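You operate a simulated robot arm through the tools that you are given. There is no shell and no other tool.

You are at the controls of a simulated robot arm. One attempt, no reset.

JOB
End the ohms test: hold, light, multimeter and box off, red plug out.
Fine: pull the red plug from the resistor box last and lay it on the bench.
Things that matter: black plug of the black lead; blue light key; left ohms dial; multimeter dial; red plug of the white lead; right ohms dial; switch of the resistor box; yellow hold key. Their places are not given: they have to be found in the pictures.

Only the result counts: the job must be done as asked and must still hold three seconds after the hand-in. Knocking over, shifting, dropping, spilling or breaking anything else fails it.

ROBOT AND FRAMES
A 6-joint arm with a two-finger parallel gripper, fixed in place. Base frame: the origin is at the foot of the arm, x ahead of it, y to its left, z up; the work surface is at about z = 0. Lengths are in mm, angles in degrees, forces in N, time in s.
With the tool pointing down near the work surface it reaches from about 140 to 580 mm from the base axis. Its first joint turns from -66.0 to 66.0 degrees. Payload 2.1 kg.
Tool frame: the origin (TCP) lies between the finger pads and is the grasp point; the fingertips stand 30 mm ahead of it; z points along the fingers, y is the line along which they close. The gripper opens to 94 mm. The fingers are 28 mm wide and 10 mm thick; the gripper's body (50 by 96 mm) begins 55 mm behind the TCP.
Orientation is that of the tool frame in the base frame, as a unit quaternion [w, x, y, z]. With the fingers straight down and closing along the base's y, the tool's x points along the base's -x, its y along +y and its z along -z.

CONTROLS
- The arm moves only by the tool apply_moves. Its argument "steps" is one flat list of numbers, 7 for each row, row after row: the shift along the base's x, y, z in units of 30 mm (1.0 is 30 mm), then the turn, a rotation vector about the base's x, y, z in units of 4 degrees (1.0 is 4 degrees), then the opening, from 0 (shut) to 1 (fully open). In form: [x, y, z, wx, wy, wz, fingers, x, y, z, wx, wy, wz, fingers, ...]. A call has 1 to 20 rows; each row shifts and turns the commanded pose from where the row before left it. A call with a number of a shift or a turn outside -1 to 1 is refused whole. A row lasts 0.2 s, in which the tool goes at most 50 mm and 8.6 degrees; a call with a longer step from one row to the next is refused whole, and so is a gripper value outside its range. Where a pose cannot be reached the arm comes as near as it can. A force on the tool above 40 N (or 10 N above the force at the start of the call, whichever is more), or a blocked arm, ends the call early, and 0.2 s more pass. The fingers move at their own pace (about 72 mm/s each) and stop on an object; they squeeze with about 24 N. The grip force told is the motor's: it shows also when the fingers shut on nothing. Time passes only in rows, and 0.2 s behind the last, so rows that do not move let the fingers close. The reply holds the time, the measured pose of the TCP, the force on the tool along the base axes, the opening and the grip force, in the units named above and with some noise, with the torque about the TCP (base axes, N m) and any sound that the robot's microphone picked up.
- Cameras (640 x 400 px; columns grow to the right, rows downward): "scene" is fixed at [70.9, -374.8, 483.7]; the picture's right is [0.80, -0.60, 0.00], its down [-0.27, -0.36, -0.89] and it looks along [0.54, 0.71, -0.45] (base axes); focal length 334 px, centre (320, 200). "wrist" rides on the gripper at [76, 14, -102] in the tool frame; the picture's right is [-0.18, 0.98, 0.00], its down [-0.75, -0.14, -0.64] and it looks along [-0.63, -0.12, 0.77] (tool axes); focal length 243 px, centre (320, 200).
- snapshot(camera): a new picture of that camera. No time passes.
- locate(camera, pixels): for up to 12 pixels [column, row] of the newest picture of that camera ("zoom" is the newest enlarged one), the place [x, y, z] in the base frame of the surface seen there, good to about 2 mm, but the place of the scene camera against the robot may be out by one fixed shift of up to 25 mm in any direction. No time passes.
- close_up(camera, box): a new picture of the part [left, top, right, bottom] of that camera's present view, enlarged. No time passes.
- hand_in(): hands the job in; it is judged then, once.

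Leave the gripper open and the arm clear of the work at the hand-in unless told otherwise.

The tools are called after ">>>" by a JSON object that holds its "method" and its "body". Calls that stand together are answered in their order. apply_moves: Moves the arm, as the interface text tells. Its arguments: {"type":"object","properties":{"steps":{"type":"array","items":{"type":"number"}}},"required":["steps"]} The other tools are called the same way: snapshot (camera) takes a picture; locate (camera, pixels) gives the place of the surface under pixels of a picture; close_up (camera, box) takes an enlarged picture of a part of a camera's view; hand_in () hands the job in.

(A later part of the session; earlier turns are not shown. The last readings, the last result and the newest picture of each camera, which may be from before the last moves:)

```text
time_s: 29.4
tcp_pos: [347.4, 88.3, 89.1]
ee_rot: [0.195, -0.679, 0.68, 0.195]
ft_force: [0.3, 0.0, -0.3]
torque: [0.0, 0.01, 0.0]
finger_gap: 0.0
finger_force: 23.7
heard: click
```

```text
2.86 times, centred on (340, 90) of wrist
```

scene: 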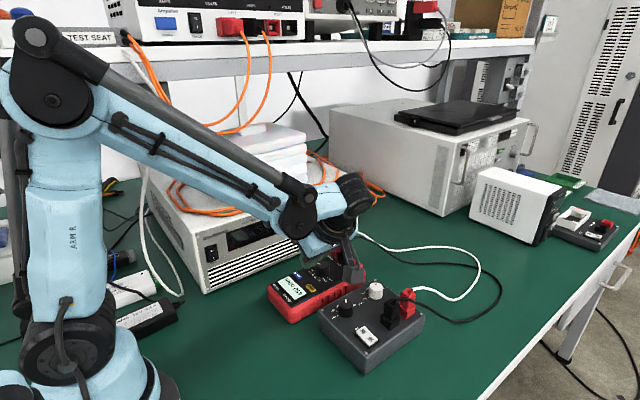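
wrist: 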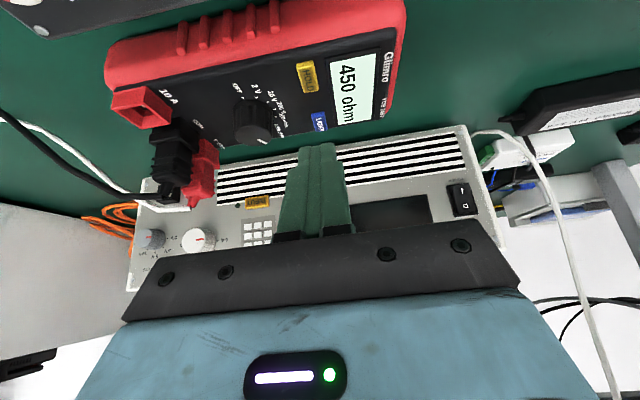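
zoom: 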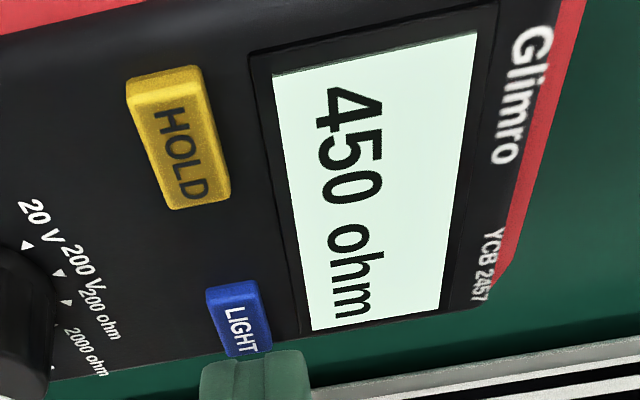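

Between these two scene crops the surroundings look slightly brighter in the second. I'll check whether that is picture noise: the same crop twice without a press, plus a wider one.

>>> {"method": "close_up", "body": {"camera": "scene", "box": [270, 270, 330, 310]}}

>>> {"method": "close_up", "body": {"camera": "scene", "box": [270, 270, 330, 310]}}

>>> {"method": "apply_moves", "body": {"steps": [0, 0, -0.15, 0, 0, 0, 0, 0, 0, -0.13, 0, 0, 0, 0, 0, 0, 0.28, 0, 0, 0, 0, 0, 0, 0, 0, 0, 0, 0]}}

>>> {"method": "close_up", "body": {"camera": "scene", "box": [270, 270, 330, 310]}}

```text
10.00 times, centred on (300, 290) of scene
```

zoom: 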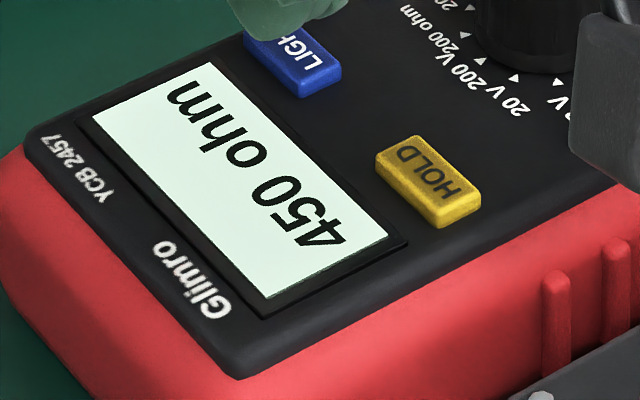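

```text
10.00 times, centred on (300, 290) of scene
```

zoom: 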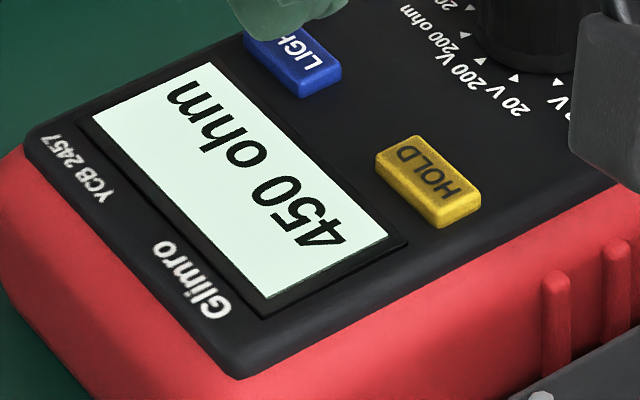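

```text
time_s: 30.4
tcp_pos: [347.1, 90.3, 90.3]
ee_rot: [0.195, -0.679, 0.68, 0.195]
ft_force: [0.6, -0.3, 0.0]
torque: [-0.01, 0.0, -0.02]
finger_gap: 0.1
finger_force: 23.8
heard: click
```

```text
10.00 times, centred on (300, 290) of scene
```

zoom: 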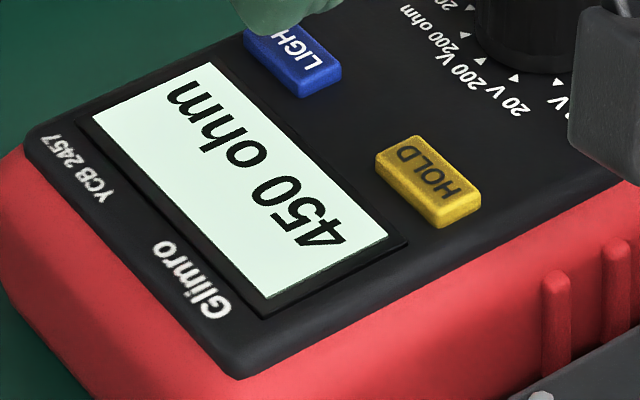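

No visible difference, and the variation is just picture noise. One variant is untested: a long press at full depth. I'll press LIGHT fully (about 8 N) and hold it for 3 s, watching the display.

>>> {"method": "apply_moves", "body": {"steps": [0, 0, -0.2, 0, 0, 0, 0, 0, 0, -0.15, 0, 0, 0, 0, 0, 0, 0, 0, 0, 0, 0, 0, 0, 0, 0, 0, 0, 0, 0, 0, 0, 0, 0, 0, 0, 0, 0, 0, 0, 0, 0, 0, 0, 0, 0, 0, 0, 0, 0, 0, 0, 0, 0, 0, 0, 0, 0, 0, 0, 0, 0, 0, 0]}}

>>> {"method": "close_up", "body": {"camera": "wrist", "box": [240, 20, 440, 160]}}

>>> {"method": "apply_moves", "body": {"steps": [0, 0, 0, 0, 0, 0, 0, 0, 0, 0, 0, 0, 0, 0, 0, 0, 0, 0, 0, 0, 0, 0, 0, 0, 0, 0, 0, 0, 0, 0, 0, 0, 0, 0, 0, 0, 0, 0, 0, 0, 0, 0, 0, 0, 0, 0, 0, 0, 0, 0, 0, 0, 0, 0, 0, 0]}}

>>> {"method": "close_up", "body": {"camera": "wrist", "box": [240, 20, 440, 160]}}

```text
time_s: 32.4
tcp_pos: [347.1, 90.3, 79.1]
ee_rot: [0.195, -0.68, 0.68, 0.195]
ft_force: [7.3, 1.8, 25.5]
torque: [0.14, -0.22, 0.02]
finger_gap: 0.0
finger_force: 24.2
heard: click
```

```text
2.86 times, centred on (340, 90) of wrist
```

zoom: 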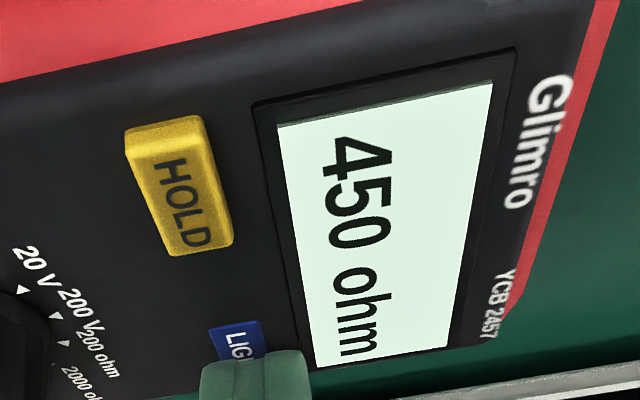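

```text
time_s: 34.2
tcp_pos: [345.5, 88.9, 79.5]
ee_rot: [-0.195, 0.68, -0.68, -0.195]
ft_force: [8.3, 1.6, 27.9]
torque: [0.11, -0.29, -0.03]
finger_gap: 0.1
finger_force: 23.5
```

```text
2.86 times, centred on (340, 90) of wrist
```

zoom: 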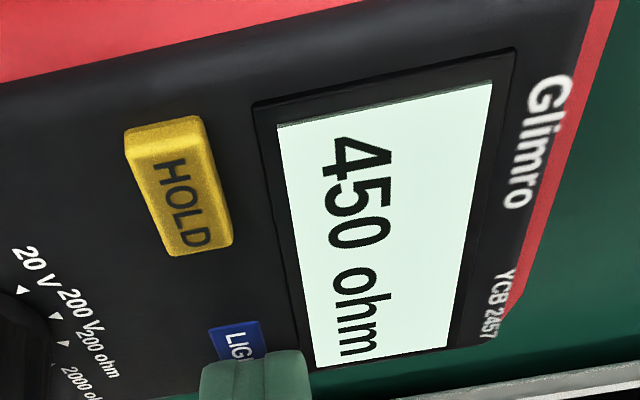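

Still no visible change, and the force is up at 28 N, so I release now. Then I'll take a flat-colour patch of the blank display area to compare across presses.

>>> {"method": "apply_moves", "body": {"steps": [0, 0, 0.32, 0, 0, 0, 0, 0, 0, 0, 0, 0, 0, 0, 0, 0, 0, 0, 0, 0, 0]}}

>>> {"method": "close_up", "body": {"camera": "wrist", "box": [370, 45, 380, 52]}}

>>> {"method": "close_up", "body": {"camera": "wrist", "box": [320, 20, 400, 70]}}

>>> {"method": "apply_moves", "body": {"steps": [0, 0, -0.15, 0, 0, 0, 0, 0, 0, -0.13, 0, 0, 0, 0, 0, 0, 0.28, 0, 0, 0, 0, 0, 0, 0, 0, 0, 0, 0, 0, 0, 0, 0, 0, 0, 0]}}

>>> {"method": "close_up", "body": {"camera": "wrist", "box": [370, 45, 380, 52]}}

>>> {"method": "close_up", "body": {"camera": "wrist", "box": [320, 20, 400, 70]}}

```text
time_s: 35.0
tcp_pos: [346.0, 90.2, 87.4]
ee_rot: [-0.194, 0.68, -0.679, -0.196]
ft_force: [0.4, 0.3, 0.6]
torque: [-0.03, 0.02, 0.02]
finger_gap: 0.0
finger_force: 24.1
```

```text
16.00 times, centred on (375, 48) of wrist
```

zoom: 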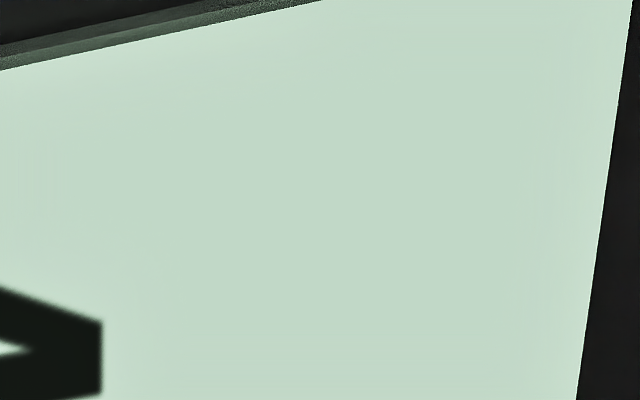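

```text
8.00 times, centred on (360, 45) of wrist
```

zoom: 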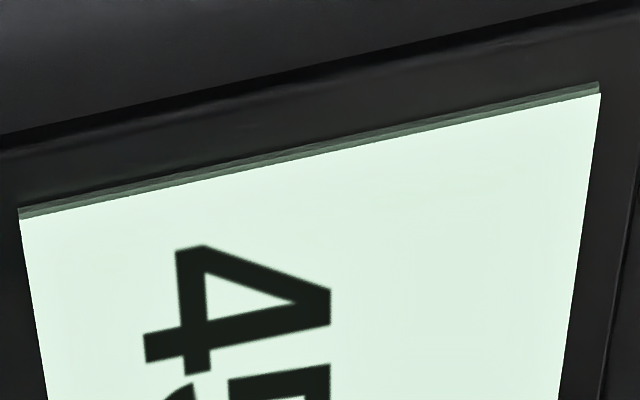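

```text
time_s: 36.2
tcp_pos: [346.2, 91.2, 87.5]
ee_rot: [-0.195, 0.68, -0.68, -0.195]
ft_force: [0.6, 0.3, -0.4]
torque: [0.0, -0.01, 0.02]
finger_gap: 0.0
finger_force: 24.2
heard: click
```

```text
16.00 times, centred on (375, 48) of wrist
```

zoom: 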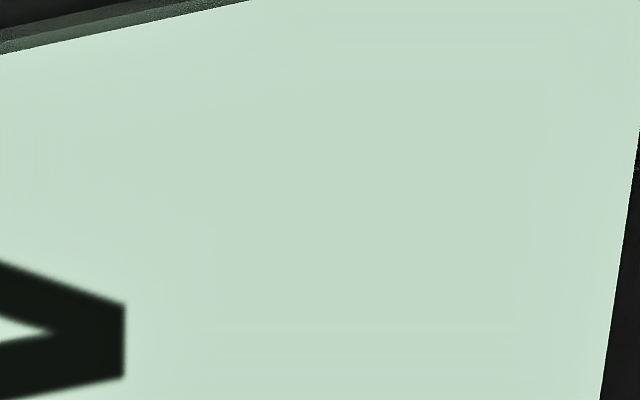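

```text
8.00 times, centred on (360, 45) of wrist
```

zoom: 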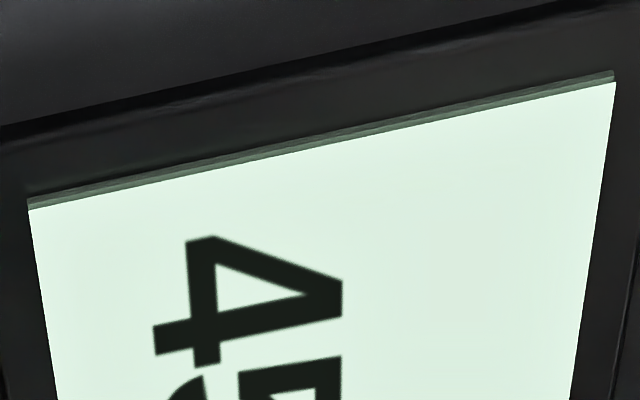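

The zoomed patches seem to be locally tone-mapped, so they can't show absolute brightness. I'll compare full pictures instead: a snapshot now (8 clicks), one press, and a snapshot again.

>>> {"method": "snapshot", "body": {"camera": "wrist"}}

>>> {"method": "snapshot", "body": {"camera": "scene"}}

>>> {"method": "apply_moves", "body": {"steps": [0, 0, -0.15, 0, 0, 0, 0, 0, 0, -0.13, 0, 0, 0, 0, 0, 0, 0.28, 0, 0, 0, 0, 0, 0, 0, 0, 0, 0, 0, 0, 0, 0, 0, 0, 0, 0]}}

>>> {"method": "snapshot", "body": {"camera": "wrist"}}

>>> {"method": "snapshot", "body": {"camera": "scene"}}

```text
taken
```

wrist: 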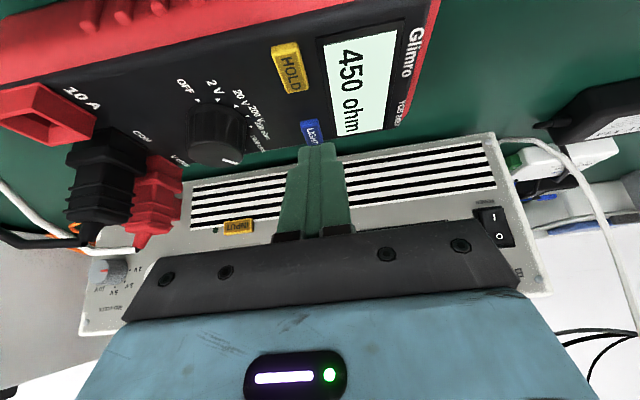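

```text
taken
```

scene: 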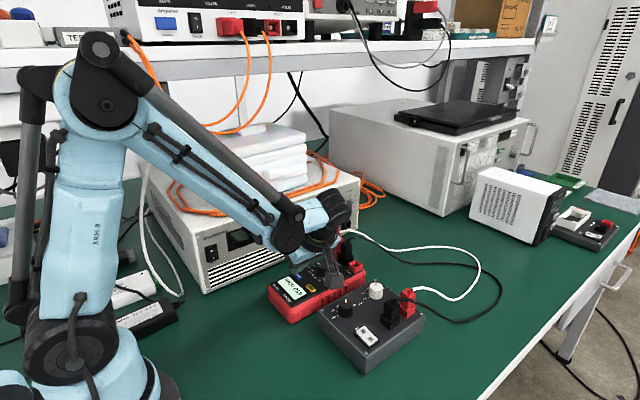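

```text
time_s: 37.4
tcp_pos: [347.0, 90.2, 87.5]
ee_rot: [-0.196, 0.68, -0.68, -0.195]
ft_force: [0.2, -0.2, 0.0]
torque: [-0.01, 0.01, 0.01]
finger_gap: 0.0
finger_force: 24.2
heard: click
```

```text
taken
```

wrist: 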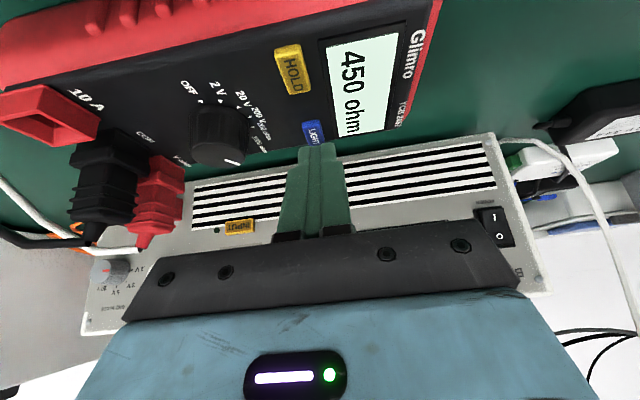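

```text
taken
```

scene: 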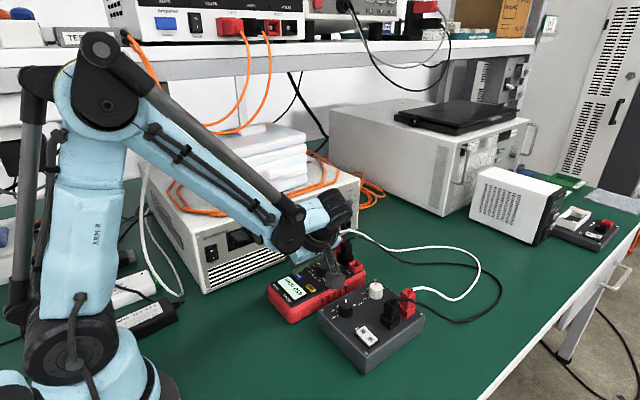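

The displays look the same, but a small green lamp on the supply front near (216,230) looked lit in the earlier picture and dark now. I'll zoom in there.

>>> {"method": "close_up", "body": {"camera": "wrist", "box": [180, 200, 280, 250]}}

>>> {"method": "apply_moves", "body": {"steps": [0, 0, 0, 0, 0, 0, 0, 0, 0, 0, 0, 0, 0, 0, 0, 0, 0, 0, 0, 0, 0]}}

>>> {"method": "close_up", "body": {"camera": "wrist", "box": [180, 200, 280, 250]}}

```text
6.40 times, centred on (230, 225) of wrist
```

zoom: 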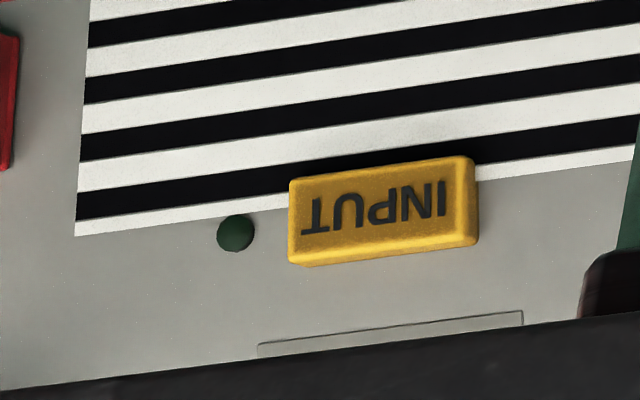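

```text
time_s: 38.2
tcp_pos: [346.5, 89.9, 88.9]
ee_rot: [0.196, -0.679, 0.68, 0.195]
ft_force: [-0.8, -0.4, -0.5]
torque: [-0.03, -0.03, -0.01]
finger_gap: 0.0
finger_force: 23.9
```

```text
6.40 times, centred on (230, 225) of wrist
```

zoom: 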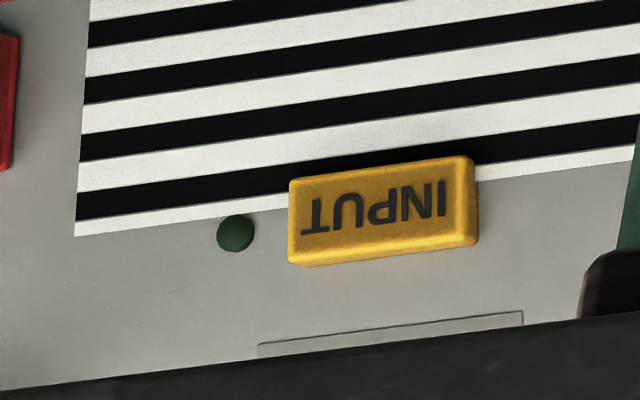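

That lamp is just an unlit bump on the supply and has nothing to do with this job. LIGHT has now had an odd number of clicks (9), so it should be switched from its starting state. I'll check it again when the meter goes off. Next is the dial: I back off and view it.

>>> {"method": "apply_moves", "body": {"steps": [0, 0, 0.4, 0, 0, 0, 0, 0.3, -0.5, 0.6, 0, 0, 0, 0.4, 0.6, -0.8, 0.6, 0, 0, 0, 0.5, 0.6, -0.4, 0.2, 0, 0, 0, 0.5, 0, 0, 0, 0, 0, 0, 0.5]}}

>>> {"method": "snapshot", "body": {"camera": "wrist"}}

>>> {"method": "close_up", "body": {"camera": "wrist", "box": [240, 30, 400, 130]}}

```text
time_s: 39.4
tcp_pos: [392.8, 38.8, 142.3]
ee_rot: [-0.194, 0.68, -0.68, -0.195]
ft_force: [0.4, -0.2, -0.5]
torque: [0.02, 0.01, -0.03]
finger_gap: 47.2
finger_force: 0.0
```

```text
taken
```

wrist: 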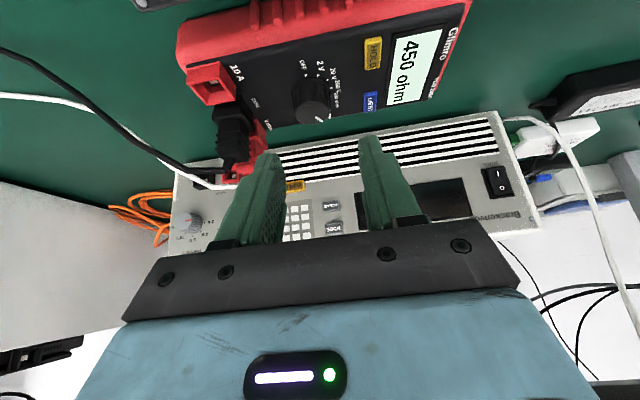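

```text
4.00 times, centred on (320, 80) of wrist
```

zoom: 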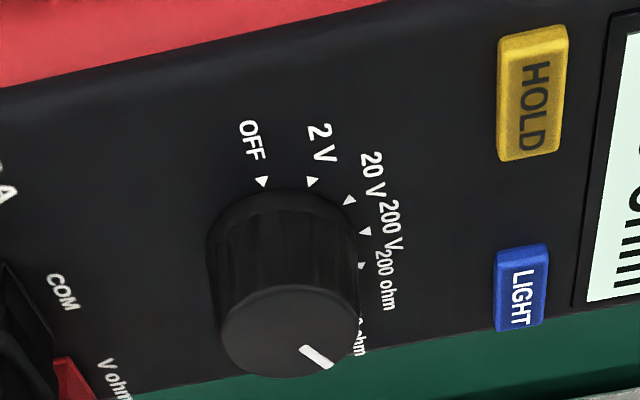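

I locate the dial's top disc (edges and pointer) and the scale triangles.

>>> {"method": "locate", "body": {"camera": "zoom", "pixels": [[290, 332], [226, 335], [352, 325], [292, 292], [285, 372], [330, 364], [304, 349], [262, 181], [313, 181], [348, 199], [365, 231], [361, 265]]}}

```text
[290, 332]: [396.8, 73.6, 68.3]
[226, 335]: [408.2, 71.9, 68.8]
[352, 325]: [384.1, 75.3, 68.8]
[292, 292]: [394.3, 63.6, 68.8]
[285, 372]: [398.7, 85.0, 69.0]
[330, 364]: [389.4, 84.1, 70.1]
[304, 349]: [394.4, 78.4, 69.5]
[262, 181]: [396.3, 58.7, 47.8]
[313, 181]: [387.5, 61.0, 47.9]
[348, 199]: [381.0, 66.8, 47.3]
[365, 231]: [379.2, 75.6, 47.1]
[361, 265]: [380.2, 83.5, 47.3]
```

Dial centre is (396.3,74.5), top z 69, diameter about 25. OFF is exactly in the -y direction, the pointer is at 150° (2000 ohm), and the steps are 30°. So it needs +150° about z. I'll turn in several grips with the tilted tool. First I yaw -45° and hover above the dial.

>>> {"method": "apply_moves", "body": {"steps": [0, 0.1, -0.1, 0, 0, -1, 0.4, 0, 0.1, -0.1, 0, 0, -1, 0.4, 0, 0.1, -0.1, 0, 0, -1, 0.4, 0, 0.1, -0.1, 0, 0, -1, 0.4, 0, 0.1, -0.1, 0, 0, -1, 0.4, 0, 0.1, -0.1, 0, 0, -1, 0.4, 0, 0.1, -0.1, 0, 0, -1, 0.4, 0, 0.1, -0.1, 0, 0, -1, 0.4, 0, 0.1, -0.1, 0, 0, -1, 0.4, 0, 0.1, -0.1, 0, 0, -1, 0.4, -0.07, 0, 0, 0, 0, -1, 0.4, 0, 0, 0, 0, 0, -0.25, 0.4, 0, 0, 0, 0, 0, 0, 0.4]}}

>>> {"method": "snapshot", "body": {"camera": "wrist"}}

>>> {"method": "snapshot", "body": {"camera": "scene"}}

```text
time_s: 42.2
tcp_pos: [390.4, 69.1, 111.4]
ee_rot: [0.255, -0.368, 0.888, 0.106]
ft_force: [0.0, 0.0, -1.2]
torque: [-0.03, 0.02, -0.01]
finger_gap: 37.9
finger_force: 0.1
```

```text
taken
```

wrist: 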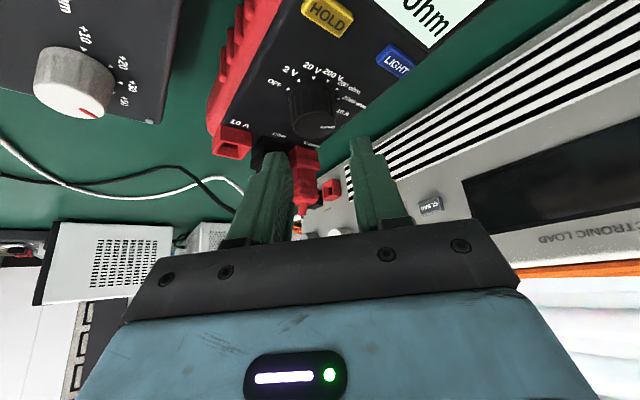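

```text
taken
```

scene: 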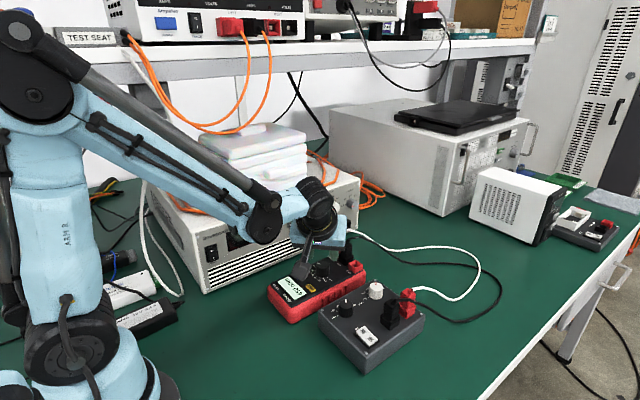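

The dial sits between the fingers. I'll lower to z≈83 with the tips just above the face.

>>> {"method": "apply_moves", "body": {"steps": [0, 0, -0.4, 0, 0, 0, 0.4, 0, 0, -0.3, 0, 0, 0, 0.4, 0, 0, -0.15, 0, 0, 0, 0.4, 0, 0, -0.07, 0, 0, 0, 0.4, 0, 0, 0, 0, 0, 0, 0.4]}}

>>> {"method": "snapshot", "body": {"camera": "wrist"}}

>>> {"method": "close_up", "body": {"camera": "scene", "box": [260, 220, 400, 310]}}

```text
time_s: 43.4
tcp_pos: [390.0, 70.2, 83.9]
ee_rot: [0.254, -0.368, 0.889, 0.105]
ft_force: [-0.5, 0.5, -0.4]
torque: [0.02, 0.03, -0.02]
finger_gap: 37.8
finger_force: 0.0
```

```text
taken
```

wrist: 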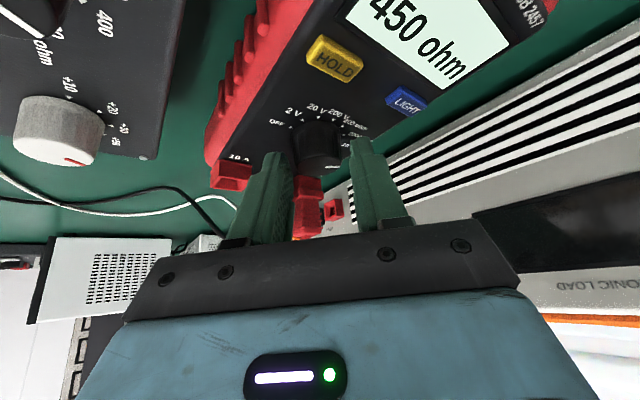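

```text
4.44 times, centred on (330, 265) of scene
```

zoom: 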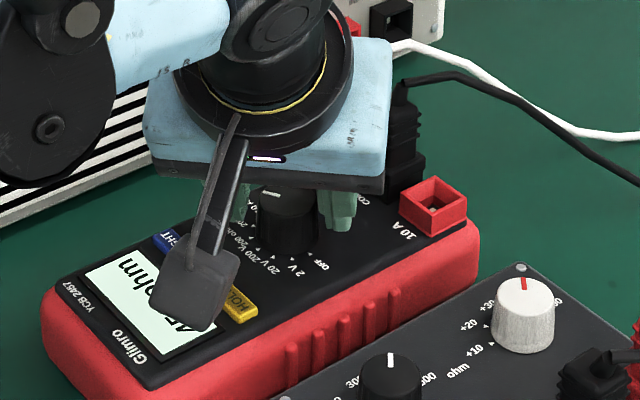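

The fingers straddle the dial and clear the face. I close and check the grip.

>>> {"method": "apply_moves", "body": {"steps": [0, 0, 0, 0, 0, 0, 0.3, 0, 0, 0, 0, 0, 0, 0.2, 0, 0, 0, 0, 0, 0, 0.2, 0, 0, 0, 0, 0, 0, 0.2]}}

```text
time_s: 44.4
tcp_pos: [391.4, 69.9, 83.2]
ee_rot: [0.255, -0.369, 0.888, 0.106]
ft_force: [2.0, -0.2, 0.2]
torque: [0.02, -0.13, -0.02]
finger_gap: 27.4
finger_force: 24.1
```

Gripped at 27.4 mm with hardly any side force. Turning +60° about z around the dial axis.

>>> {"method": "apply_moves", "body": {"steps": [0.0136, -0.0127, 0, 0, 0, 1, 0.2, 0.0145, -0.0117, 0, 0, 0, 1, 0.2, 0.0153, -0.0107, 0, 0, 0, 1, 0.2, 0.016, -0.0096, 0, 0, 0, 1, 0.2, 0.0166, -0.0085, 0, 0, 0, 1, 0.2, 0.0171, -0.0073, 0, 0, 0, 1, 0.2, 0.0176, -0.0061, 0, 0, 0, 1, 0.2, 0.018, -0.0048, 0, 0, 0, 1, 0.2, 0.0183, -0.0036, 0, 0, 0, 1, 0.2, 0.0185, -0.0023, 0, 0, 0, 1, 0.2, 0.0186, -0.001, 0, 0, 0, 1, 0.2, 0.0186, 0.0003, 0, 0, 0, 1, 0.2, 0.0186, 0.0016, 0, 0, 0, 1, 0.2, 0.0184, 0.0029, 0, 0, 0, 1, 0.2, 0.0181, 0.0042, 0, 0, 0, 1, 0.2, 0, 0, 0, 0, 0, 0, 0.2]}}

>>> {"method": "snapshot", "body": {"camera": "wrist"}}

```text
time_s: 47.8
tcp_pos: [398.2, 67.2, 84.9]
ee_rot: [-0.167, 0.763, -0.584, -0.219]
ft_force: [-4.2, -6.8, 15.8]
torque: [-0.11, 0.21, 0.08]
finger_gap: 27.5
finger_force: 24.0
```

```text
taken
```

wrist: 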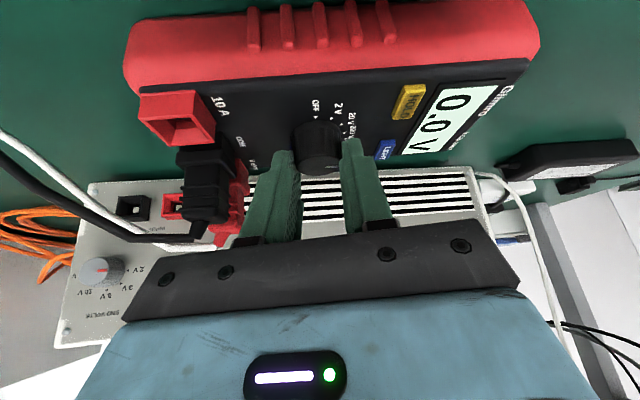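

The display now reads 0.0 V, so the dial turned. I open, swing back -60° around the dial, and check before the next grip.

>>> {"method": "apply_moves", "body": {"steps": [0, 0, 0, 0, 0, 0, 0.4, 0, 0, 0, 0, 0, 0, 0.4, -0.0181, -0.0042, 0, 0, 0, -1, 0.4, -0.0184, -0.0029, 0, 0, 0, -1, 0.4, -0.0186, -0.0016, 0, 0, 0, -1, 0.4, -0.0186, -0.0003, 0, 0, 0, -1, 0.4, -0.0186, 0.001, 0, 0, 0, -1, 0.4, -0.0185, 0.0023, 0, 0, 0, -1, 0.4, -0.0183, 0.0036, 0, 0, 0, -1, 0.4, -0.018, 0.0048, 0, 0, 0, -1, 0.4, -0.0176, 0.0061, 0, 0, 0, -1, 0.4, -0.0171, 0.0073, 0, 0, 0, -1, 0.4, -0.0166, 0.0085, 0, 0, 0, -1, 0.4, -0.016, 0.0096, 0, 0, 0, -1, 0.4, -0.0153, 0.0107, 0, 0, 0, -1, 0.4, -0.0145, 0.0117, 0, 0, 0, -1, 0.4, -0.0136, 0.0127, 0, 0, 0, -1, 0.4, 0, 0, 0, 0, 0, 0, 0.4]}}

>>> {"method": "snapshot", "body": {"camera": "wrist"}}

>>> {"method": "close_up", "body": {"camera": "wrist", "box": [230, 0, 480, 180]}}

```text
time_s: 51.6
tcp_pos: [389.1, 69.3, 84.7]
ee_rot: [0.254, -0.368, 0.888, 0.105]
ft_force: [0.8, -0.8, -0.3]
torque: [-0.01, -0.01, 0.02]
finger_gap: 37.5
finger_force: 0.0
```

```text
taken
```

wrist: 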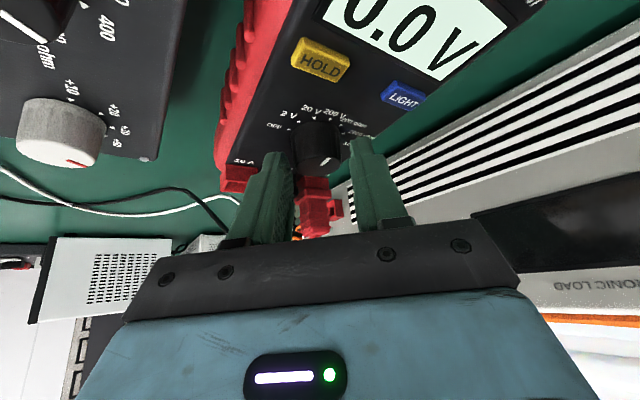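

```text
2.22 times, centred on (355, 90) of wrist
```

zoom: 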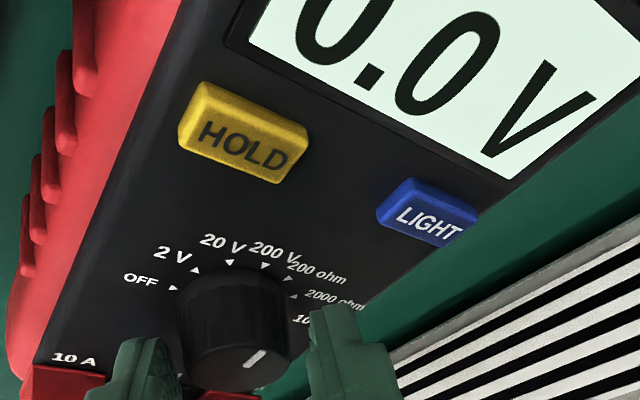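

The meter seems to have moved slightly against the earlier view. I'll locate the keys and the dial to measure that.

>>> {"method": "locate", "body": {"camera": "wrist", "pixels": [[320, 60], [402, 94], [318, 132], [240, 180]]}}

>>> {"method": "locate", "body": {"camera": "zoom", "pixels": [[244, 147], [425, 215], [256, 356], [172, 287], [195, 269], [228, 261], [264, 265], [288, 279], [293, 296], [238, 335], [216, 388]]}}

>>> {"method": "close_up", "body": {"camera": "scene", "box": [250, 220, 440, 380]}}

```text
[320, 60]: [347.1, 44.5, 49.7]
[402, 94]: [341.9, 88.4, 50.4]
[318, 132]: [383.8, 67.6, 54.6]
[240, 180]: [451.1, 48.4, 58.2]
```

```text
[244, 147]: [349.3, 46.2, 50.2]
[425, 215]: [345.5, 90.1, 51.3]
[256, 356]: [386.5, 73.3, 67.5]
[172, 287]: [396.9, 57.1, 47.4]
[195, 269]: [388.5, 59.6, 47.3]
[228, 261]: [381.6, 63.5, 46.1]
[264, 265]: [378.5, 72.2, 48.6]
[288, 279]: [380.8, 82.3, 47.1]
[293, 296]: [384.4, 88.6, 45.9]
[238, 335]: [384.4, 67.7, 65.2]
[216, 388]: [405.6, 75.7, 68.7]
```

```text
2.50 times, centred on (345, 300) of scene
```

zoom: 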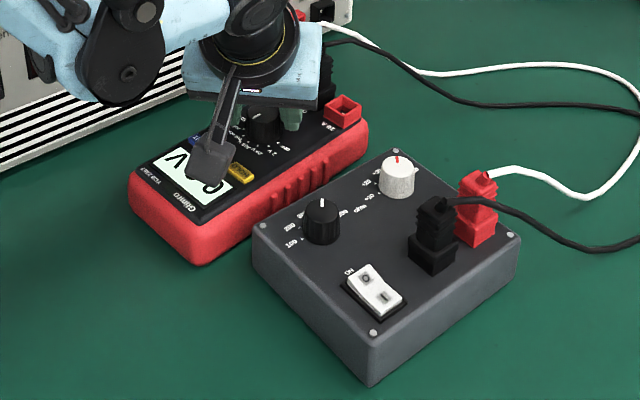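

The meter has turned about +5° (LIGHT end 6 mm toward -y). I can nudge that back afterwards. The dial is at 200 V with its centre now at about (395.3,73.5), so 90° is left. I re-centre, raise 1.5 mm to avoid rubbing, grip and turn 30° first.

>>> {"method": "apply_moves", "body": {"steps": [-0.02, -0.035, 0.05, 0, 0, 0, 0.4, 0, 0, 0, 0, 0, 0, 0.3, 0, 0, 0, 0, 0, 0, 0.2, 0, 0, 0, 0, 0, 0, 0.2]}}

>>> {"method": "apply_moves", "body": {"steps": [0.0136, -0.0127, 0, 0, 0, 1, 0.2, 0.0145, -0.0117, 0, 0, 0, 1, 0.2, 0.0153, -0.0107, 0, 0, 0, 1, 0.2, 0.016, -0.0096, 0, 0, 0, 1, 0.2]}}

>>> {"method": "apply_moves", "body": {"steps": [0.0166, -0.0085, 0, 0, 0, 1, 0.2, 0.0171, -0.0073, 0, 0, 0, 1, 0.2, 0.0176, -0.0061, 0, 0, 0, 1, 0.2, 0.018, -0.0048, 0, 0, 0, 1, 0.2]}}

>>> {"method": "snapshot", "body": {"camera": "wrist"}}

```text
time_s: 52.6
tcp_pos: [388.4, 67.2, 87.0]
ee_rot: [0.255, -0.368, 0.888, 0.106]
ft_force: [2.4, -1.4, 0.0]
torque: [-0.08, -0.01, -0.06]
finger_gap: 27.4
finger_force: 24.5
```

```text
time_s: 53.6
tcp_pos: [391.3, 66.2, 85.0]
ee_rot: [0.237, -0.489, 0.828, 0.141]
ft_force: [3.9, -4.4, 6.4]
torque: [0.17, -0.2, -0.04]
finger_gap: 27.3
finger_force: 23.9
```

```text
time_s: 54.6
tcp_pos: [393.9, 65.8, 85.5]
ee_rot: [0.216, -0.599, 0.752, 0.173]
ft_force: [4.7, -11.8, 23.4]
torque: [-0.11, -0.22, -0.08]
finger_gap: 27.1
finger_force: 24.3
```

```text
taken
```

wrist: 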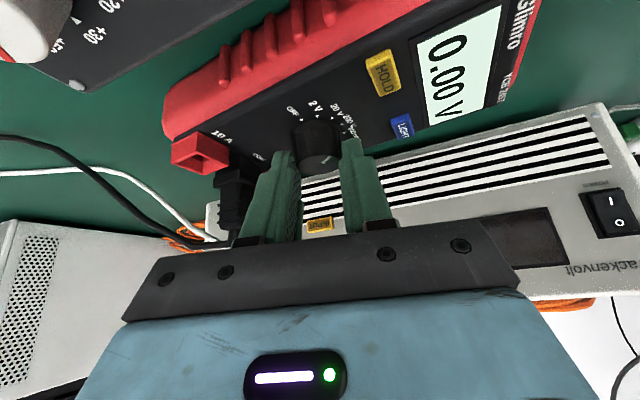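

It reads 0.00 V (20 V range). Forces have built up to 23 N, so I release to relieve them and check the meter's pose.

>>> {"method": "apply_moves", "body": {"steps": [0, 0, 0, 0, 0, 0, 0.4, 0, 0, 0, 0, 0, 0, 0.4]}}

>>> {"method": "close_up", "body": {"camera": "wrist", "box": [240, 30, 480, 190]}}

```text
time_s: 55.2
tcp_pos: [393.7, 66.9, 84.5]
ee_rot: [0.216, -0.6, 0.751, 0.173]
ft_force: [-0.1, -0.1, 0.6]
torque: [-0.03, 0.01, -0.02]
finger_gap: 37.6
finger_force: 0.1
```

```text
2.50 times, centred on (360, 110) of wrist
```

zoom: 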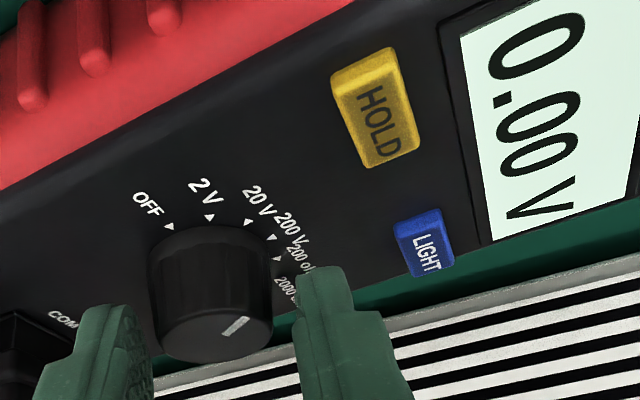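

>>> {"method": "locate", "body": {"camera": "zoom", "pixels": [[376, 108], [424, 243], [168, 227], [209, 217], [246, 221], [271, 237], [278, 259], [237, 327], [215, 325], [165, 325], [265, 318]]}}

```text
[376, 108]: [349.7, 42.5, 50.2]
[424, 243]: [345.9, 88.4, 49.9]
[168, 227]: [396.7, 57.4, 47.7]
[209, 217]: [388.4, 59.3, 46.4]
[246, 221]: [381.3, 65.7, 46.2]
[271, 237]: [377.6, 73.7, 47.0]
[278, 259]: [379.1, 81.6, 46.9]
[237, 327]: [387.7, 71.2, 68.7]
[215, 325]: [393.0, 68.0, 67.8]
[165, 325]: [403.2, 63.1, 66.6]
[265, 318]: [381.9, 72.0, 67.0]
```

The meter's rotation hasn't grown (still about +4.7°). I grip again here and turn the next +32°.

>>> {"method": "apply_moves", "body": {"steps": [0, 0, 0.03, 0, 0, 0, 0.3, 0, 0, 0, 0, 0, 0, 0.2, 0, 0, 0, 0, 0, 0, 0.2]}}

>>> {"method": "apply_moves", "body": {"steps": [0.0183, -0.0036, 0, 0, 0, 1, 0.2, 0.0185, -0.0023, 0, 0, 0, 1, 0.2, 0.0186, -0.001, 0, 0, 0, 1, 0.2, 0.0186, 0.0003, 0, 0, 0, 1, 0.2, 0.0186, 0.0016, 0, 0, 0, 1, 0.2, 0.0184, 0.0029, 0, 0, 0, 1, 0.2, 0.0181, 0.0042, 0, 0, 0, 1, 0.2, 0.0178, 0.0054, 0, 0, 0, 1, 0.2]}}

>>> {"method": "apply_moves", "body": {"steps": [0, 0, 0, 0, 0, 0, 0.4, 0, 0, 0, 0, 0, 0, 0.4]}}

>>> {"method": "snapshot", "body": {"camera": "wrist"}}

>>> {"method": "close_up", "body": {"camera": "wrist", "box": [240, 30, 480, 190]}}

```text
time_s: 56.0
tcp_pos: [392.4, 66.0, 85.9]
ee_rot: [0.215, -0.599, 0.752, 0.172]
ft_force: [2.2, -1.4, -0.6]
torque: [-0.04, -0.07, -0.02]
finger_gap: 27.4
finger_force: 23.9
```

```text
time_s: 57.8
tcp_pos: [398.8, 66.2, 86.1]
ee_rot: [-0.16, 0.783, -0.557, -0.224]
ft_force: [1.1, 1.8, -0.1]
torque: [-0.12, 0.06, -0.03]
finger_gap: 27.4
finger_force: 24.1
```

```text
time_s: 58.4
tcp_pos: [397.0, 66.2, 85.9]
ee_rot: [-0.16, 0.782, -0.559, -0.224]
ft_force: [0.2, 1.6, 0.7]
torque: [0.02, 0.01, -0.04]
finger_gap: 37.5
finger_force: 0.1
```

```text
taken
```

wrist: 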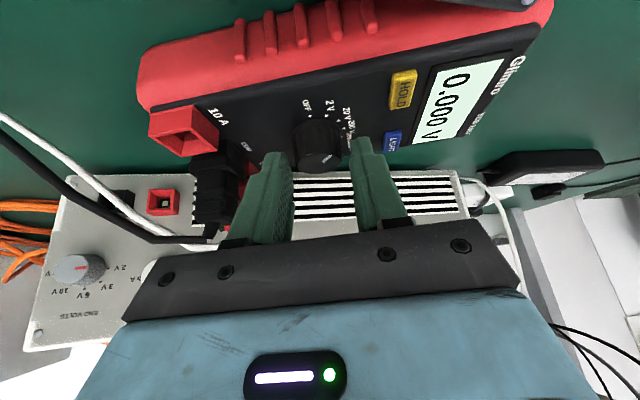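

```text
2.50 times, centred on (360, 110) of wrist
```

zoom: 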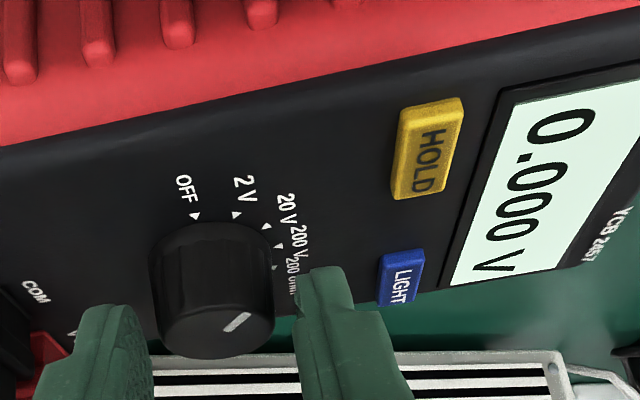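

Now on 2 V (0.000 V). One more 30° step to go. I check the meter's pose.

>>> {"method": "locate", "body": {"camera": "zoom", "pixels": [[429, 150], [401, 278], [194, 217], [236, 215], [266, 227], [274, 245], [212, 320], [236, 322]]}}

>>> {"method": "close_up", "body": {"camera": "scene", "box": [250, 220, 440, 380]}}

```text
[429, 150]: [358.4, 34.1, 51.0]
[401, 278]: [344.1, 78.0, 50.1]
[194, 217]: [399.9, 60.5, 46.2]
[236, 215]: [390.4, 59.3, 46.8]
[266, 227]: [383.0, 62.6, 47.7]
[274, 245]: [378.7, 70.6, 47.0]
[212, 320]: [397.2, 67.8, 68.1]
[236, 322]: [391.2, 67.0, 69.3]
```

```text
2.50 times, centred on (345, 300) of scene
```

zoom: 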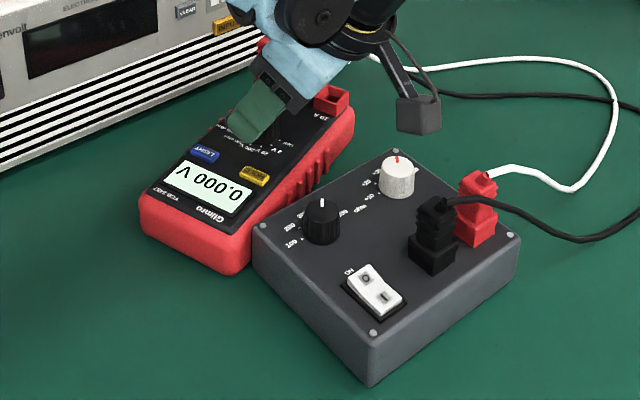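

The last turn, done without any down-force, rotated the meter: it is now at about +18°. With about 20 N of down-force it had not rotated. So I'll grip the dial here, take some weight off the meter, and turn it back -18°, which carries the meter with it. First re-centre and grip.

>>> {"method": "apply_moves", "body": {"steps": [0, 0.06, 0, 0, 0, 0, 0.4, 0, 0, 0, 0, 0, 0, 0.3, 0, 0, 0, 0, 0, 0, 0.2, 0, 0, 0, 0, 0, 0, 0.2]}}

>>> {"method": "apply_moves", "body": {"steps": [0, 0, 0.03, 0, 0, 0, 0.2, 0, 0, 0.0, 0, 0, 0, 0.2]}}

```text
time_s: 59.4
tcp_pos: [397.8, 67.1, 85.6]
ee_rot: [-0.16, 0.783, -0.558, -0.225]
ft_force: [-4.9, -3.3, 1.4]
torque: [-0.16, 0.2, 0.05]
finger_gap: 27.5
finger_force: 23.8
```

```text
time_s: 60.0
tcp_pos: [398.2, 66.6, 87.2]
ee_rot: [-0.16, 0.782, -0.559, -0.224]
ft_force: [-0.1, 0.3, -0.4]
torque: [-0.04, -0.05, 0.04]
finger_gap: 27.3
finger_force: 23.8
```

>>> {"method": "apply_moves", "body": {"steps": [0, 0, 0.03, 0, 0, 0, 0.2, 0, 0, 0.0, 0, 0, 0, 0.2]}}

>>> {"method": "snapshot", "body": {"camera": "wrist"}}

```text
time_s: 60.6
tcp_pos: [399.7, 67.8, 88.9]
ee_rot: [-0.161, 0.782, -0.559, -0.225]
ft_force: [0.7, -1.2, -0.3]
torque: [-0.02, -0.06, 0.04]
finger_gap: 27.3
finger_force: 23.8
```

```text
taken
```

wrist: 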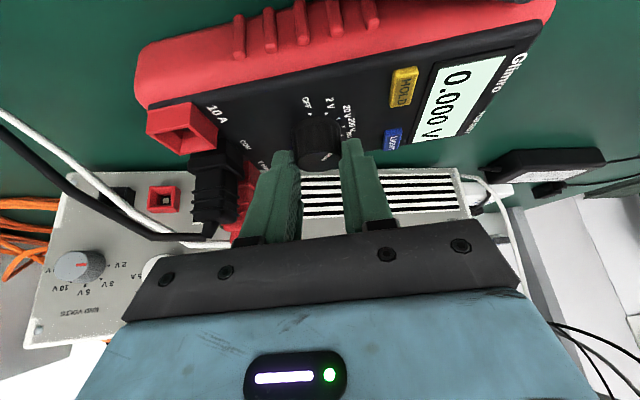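

I rotate -18° with a small shift that brings the dial's centre back to where it started.

>>> {"method": "apply_moves", "body": {"steps": [-0.0052, -0.0164, 0, 0, 0, -1, 0.2, -0.0055, -0.0152, 0, 0, 0, -1, 0.2, -0.0058, -0.0139, 0, 0, 0, -1, 0.2, -0.006, -0.0126, 0, 0, 0, -1, 0.2, -0.003, -0.006, 0, 0, 0, -0.5, 0.2, 0, 0, 0, 0, 0, 0, 0.2]}}

>>> {"method": "snapshot", "body": {"camera": "wrist"}}

>>> {"method": "close_up", "body": {"camera": "wrist", "box": [240, 30, 480, 190]}}

```text
time_s: 62.0
tcp_pos: [397.2, 64.4, 88.0]
ee_rot: [-0.193, 0.685, -0.675, -0.196]
ft_force: [0.6, 0.7, -6.8]
torque: [-0.1, -0.02, 0.0]
finger_gap: 27.7
finger_force: 24.2
```

```text
taken
```

wrist: 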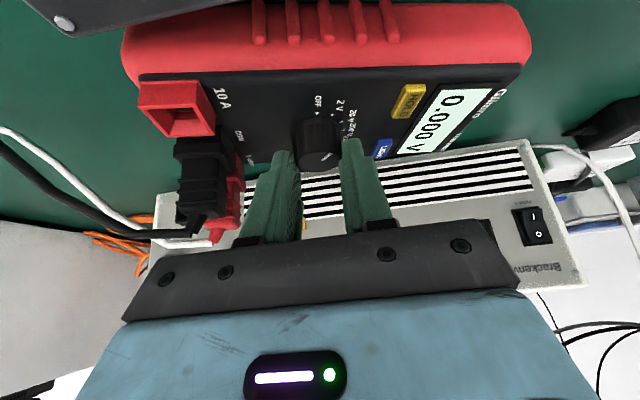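

```text
2.50 times, centred on (360, 110) of wrist
```

zoom: 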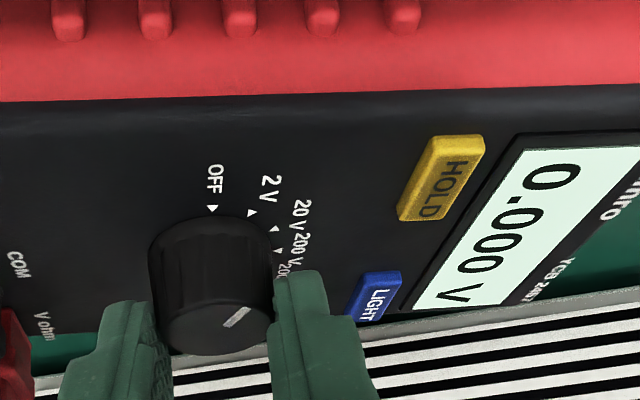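

>>> {"method": "locate", "body": {"camera": "zoom", "pixels": [[445, 178], [375, 303], [213, 209], [250, 213], [275, 230], [238, 316], [20, 100], [610, 90]]}}

```text
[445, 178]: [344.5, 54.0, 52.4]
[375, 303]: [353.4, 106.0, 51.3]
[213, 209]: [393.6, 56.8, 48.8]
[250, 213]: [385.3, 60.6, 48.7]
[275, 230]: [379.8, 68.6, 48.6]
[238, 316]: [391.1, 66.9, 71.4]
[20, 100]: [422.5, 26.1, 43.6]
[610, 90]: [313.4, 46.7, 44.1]
```

The meter is now slightly lifted and overshot: its case edge lies at about -10°. I rotate it back +10° while it hangs free, and check.

>>> {"method": "apply_moves", "body": {"steps": [0.0186, 0.015, 0, 0, 0, 1, 0.2, 0.0186, 0.0166, 0, 0, 0, 1, 0.2, 0.0092, 0.0164, 0, 0, 0, 0.5, 0.2, 0, 0, 0, 0, 0, 0, 0.2]}}

>>> {"method": "close_up", "body": {"camera": "wrist", "box": [230, 0, 550, 200]}}

```text
time_s: 63.0
tcp_pos: [397.7, 66.1, 89.0]
ee_rot: [-0.175, 0.742, -0.611, -0.213]
ft_force: [-0.3, 0.5, -6.3]
torque: [-0.08, -0.01, 0.0]
finger_gap: 27.4
finger_force: 23.8
```

```text
2.00 times, centred on (390, 100) of wrist
```

zoom: 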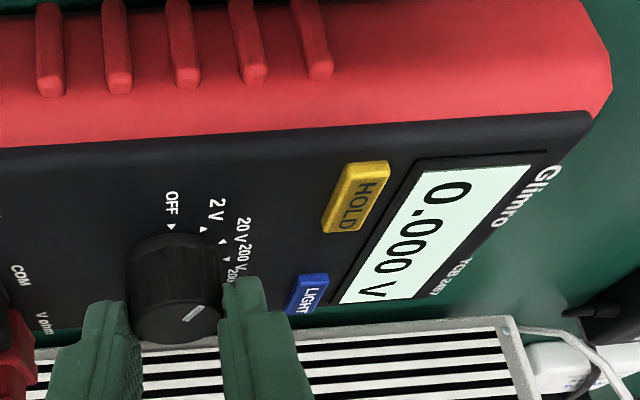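

>>> {"method": "locate", "body": {"camera": "zoom", "pixels": [[356, 197], [358, 190], [310, 290], [172, 227], [204, 229], [223, 242], [20, 147], [560, 116], [593, 112], [470, 110]]}}

```text
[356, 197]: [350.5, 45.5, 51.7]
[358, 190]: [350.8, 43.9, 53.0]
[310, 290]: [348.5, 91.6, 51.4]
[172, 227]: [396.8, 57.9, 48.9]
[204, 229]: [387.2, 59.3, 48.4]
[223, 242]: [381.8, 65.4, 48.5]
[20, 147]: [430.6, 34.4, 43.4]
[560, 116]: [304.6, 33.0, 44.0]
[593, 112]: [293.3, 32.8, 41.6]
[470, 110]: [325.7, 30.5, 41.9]
```

By the keys relative to the dial, the meter is about +4° from its original angle. I rotate another -4° and check again.

>>> {"method": "apply_moves", "body": {"steps": [-0.0186, -0.001, 0, 0, 0, -1, 0.2, 0, 0, 0, 0, 0, 0, 0.2]}}

>>> {"method": "close_up", "body": {"camera": "wrist", "box": [230, 0, 550, 200]}}

```text
time_s: 63.6
tcp_pos: [397.5, 66.2, 87.7]
ee_rot: [-0.183, 0.72, -0.637, -0.206]
ft_force: [-0.3, 0.0, -6.2]
torque: [-0.08, -0.03, -0.01]
finger_gap: 27.5
finger_force: 24.3
```

```text
2.00 times, centred on (390, 100) of wrist
```

zoom: 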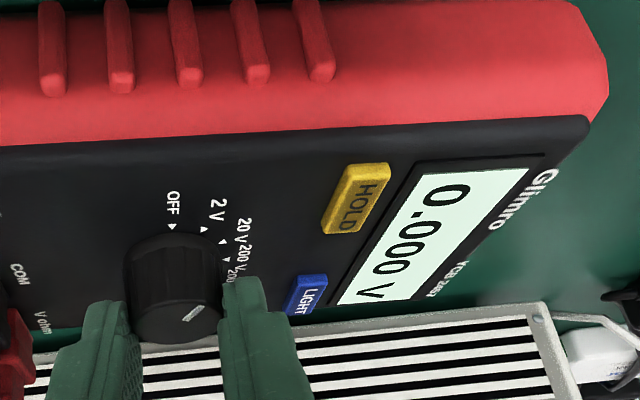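

>>> {"method": "locate", "body": {"camera": "zoom", "pixels": [[357, 199], [309, 292], [172, 227], [204, 229], [223, 243], [20, 146], [560, 120], [400, 133], [345, 300], [530, 168]]}}

```text
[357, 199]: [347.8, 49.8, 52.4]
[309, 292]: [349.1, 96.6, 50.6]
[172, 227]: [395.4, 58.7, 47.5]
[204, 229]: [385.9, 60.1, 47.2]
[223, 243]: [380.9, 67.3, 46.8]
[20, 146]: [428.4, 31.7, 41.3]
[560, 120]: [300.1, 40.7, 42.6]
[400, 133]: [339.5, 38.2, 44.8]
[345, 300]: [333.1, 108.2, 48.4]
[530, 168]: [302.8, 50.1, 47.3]
```

The meter is back within about 1 mm of its original place (HOLD (347.8,49.8), LIGHT (349,96.6), OFF mark (395.4,58.7)). I lower it gently onto the bench.

>>> {"method": "apply_moves", "body": {"steps": [0, 0, -0.02, 0, 0, 0, 0.2, 0, 0, -0.02, 0, 0, 0, 0.2, 0, 0, -0.02, 0, 0, 0, 0.2, 0, 0, 0, 0, 0, 0, 0.2]}}

```text
time_s: 64.6
tcp_pos: [397.7, 66.8, 86.2]
ee_rot: [-0.183, 0.72, -0.637, -0.207]
ft_force: [1.9, -1.6, 19.0]
torque: [-0.27, -0.09, -0.03]
finger_gap: 27.1
finger_force: 23.6
```

It is on the bench with 19 N of down-force, which will hold it. I keep this grip and turn +16° first.

>>> {"method": "apply_moves", "body": {"steps": [0.0184, 0.0029, 0, 0, 0, 1, 0.2, 0.0181, 0.0042, 0, 0, 0, 1, 0.2, 0.0178, 0.0054, 0, 0, 0, 1, 0.2, 0.0174, 0.0067, 0, 0, 0, 1, 0.2]}}

>>> {"method": "close_up", "body": {"camera": "wrist", "box": [230, 0, 550, 200]}}

>>> {"method": "snapshot", "body": {"camera": "wrist"}}

```text
time_s: 65.6
tcp_pos: [399.1, 68.5, 86.7]
ee_rot: [-0.152, 0.802, -0.53, -0.229]
ft_force: [8.5, 3.5, 15.3]
torque: [0.48, -0.17, -0.06]
finger_gap: 27.3
finger_force: 24.0
```

```text
2.00 times, centred on (390, 100) of wrist
```

zoom: 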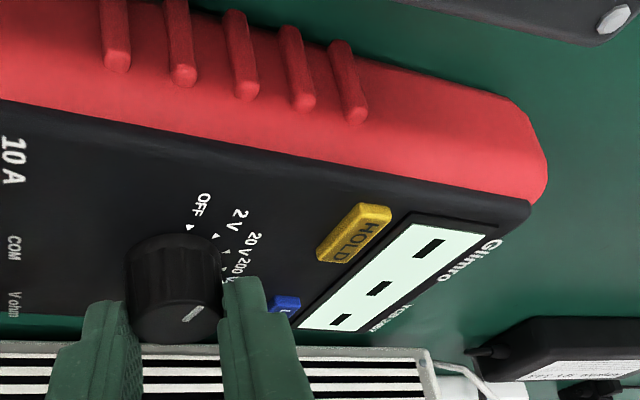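

```text
taken
```

wrist: 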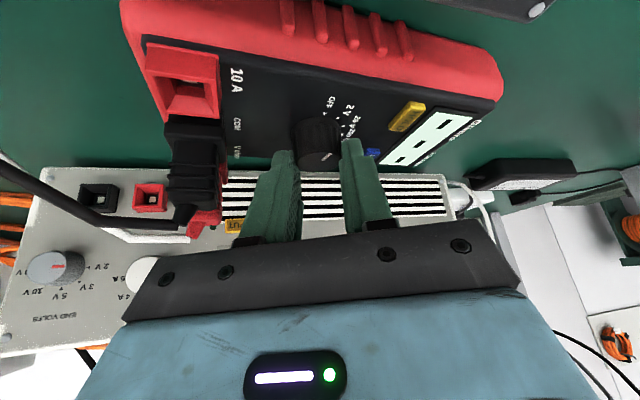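

The display shows "---" (between positions) and the meter holds still. I turn the remaining +14°.

>>> {"method": "apply_moves", "body": {"steps": [0.0169, 0.0079, -0.005, 0, 0, 1, 0.2, 0.0163, 0.009, -0.005, 0, 0, 1, 0.2, 0.0156, 0.0101, 0, 0, 0, 1, 0.2, 0.008, 0.0055, 0, 0, 0, 0.5, 0.2]}}

>>> {"method": "snapshot", "body": {"camera": "wrist"}}

>>> {"method": "close_up", "body": {"camera": "wrist", "box": [230, 0, 550, 200]}}

```text
time_s: 66.6
tcp_pos: [402.5, 68.9, 86.4]
ee_rot: [-0.123, 0.86, -0.429, -0.247]
ft_force: [9.6, -1.7, 22.5]
torque: [0.23, -0.06, -0.3]
finger_gap: 27.3
finger_force: 24.1
```

```text
taken
```

wrist: 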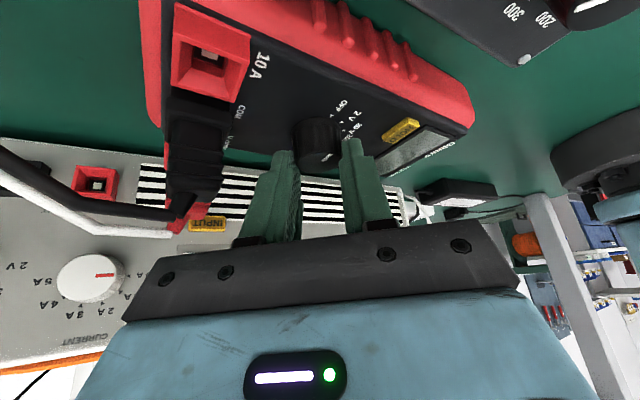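

```text
2.00 times, centred on (390, 100) of wrist
```

zoom: 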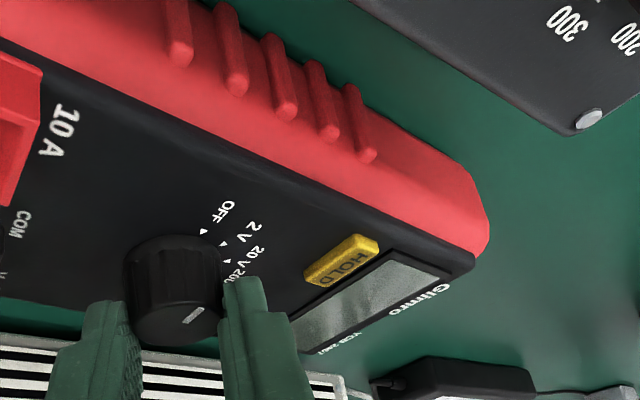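

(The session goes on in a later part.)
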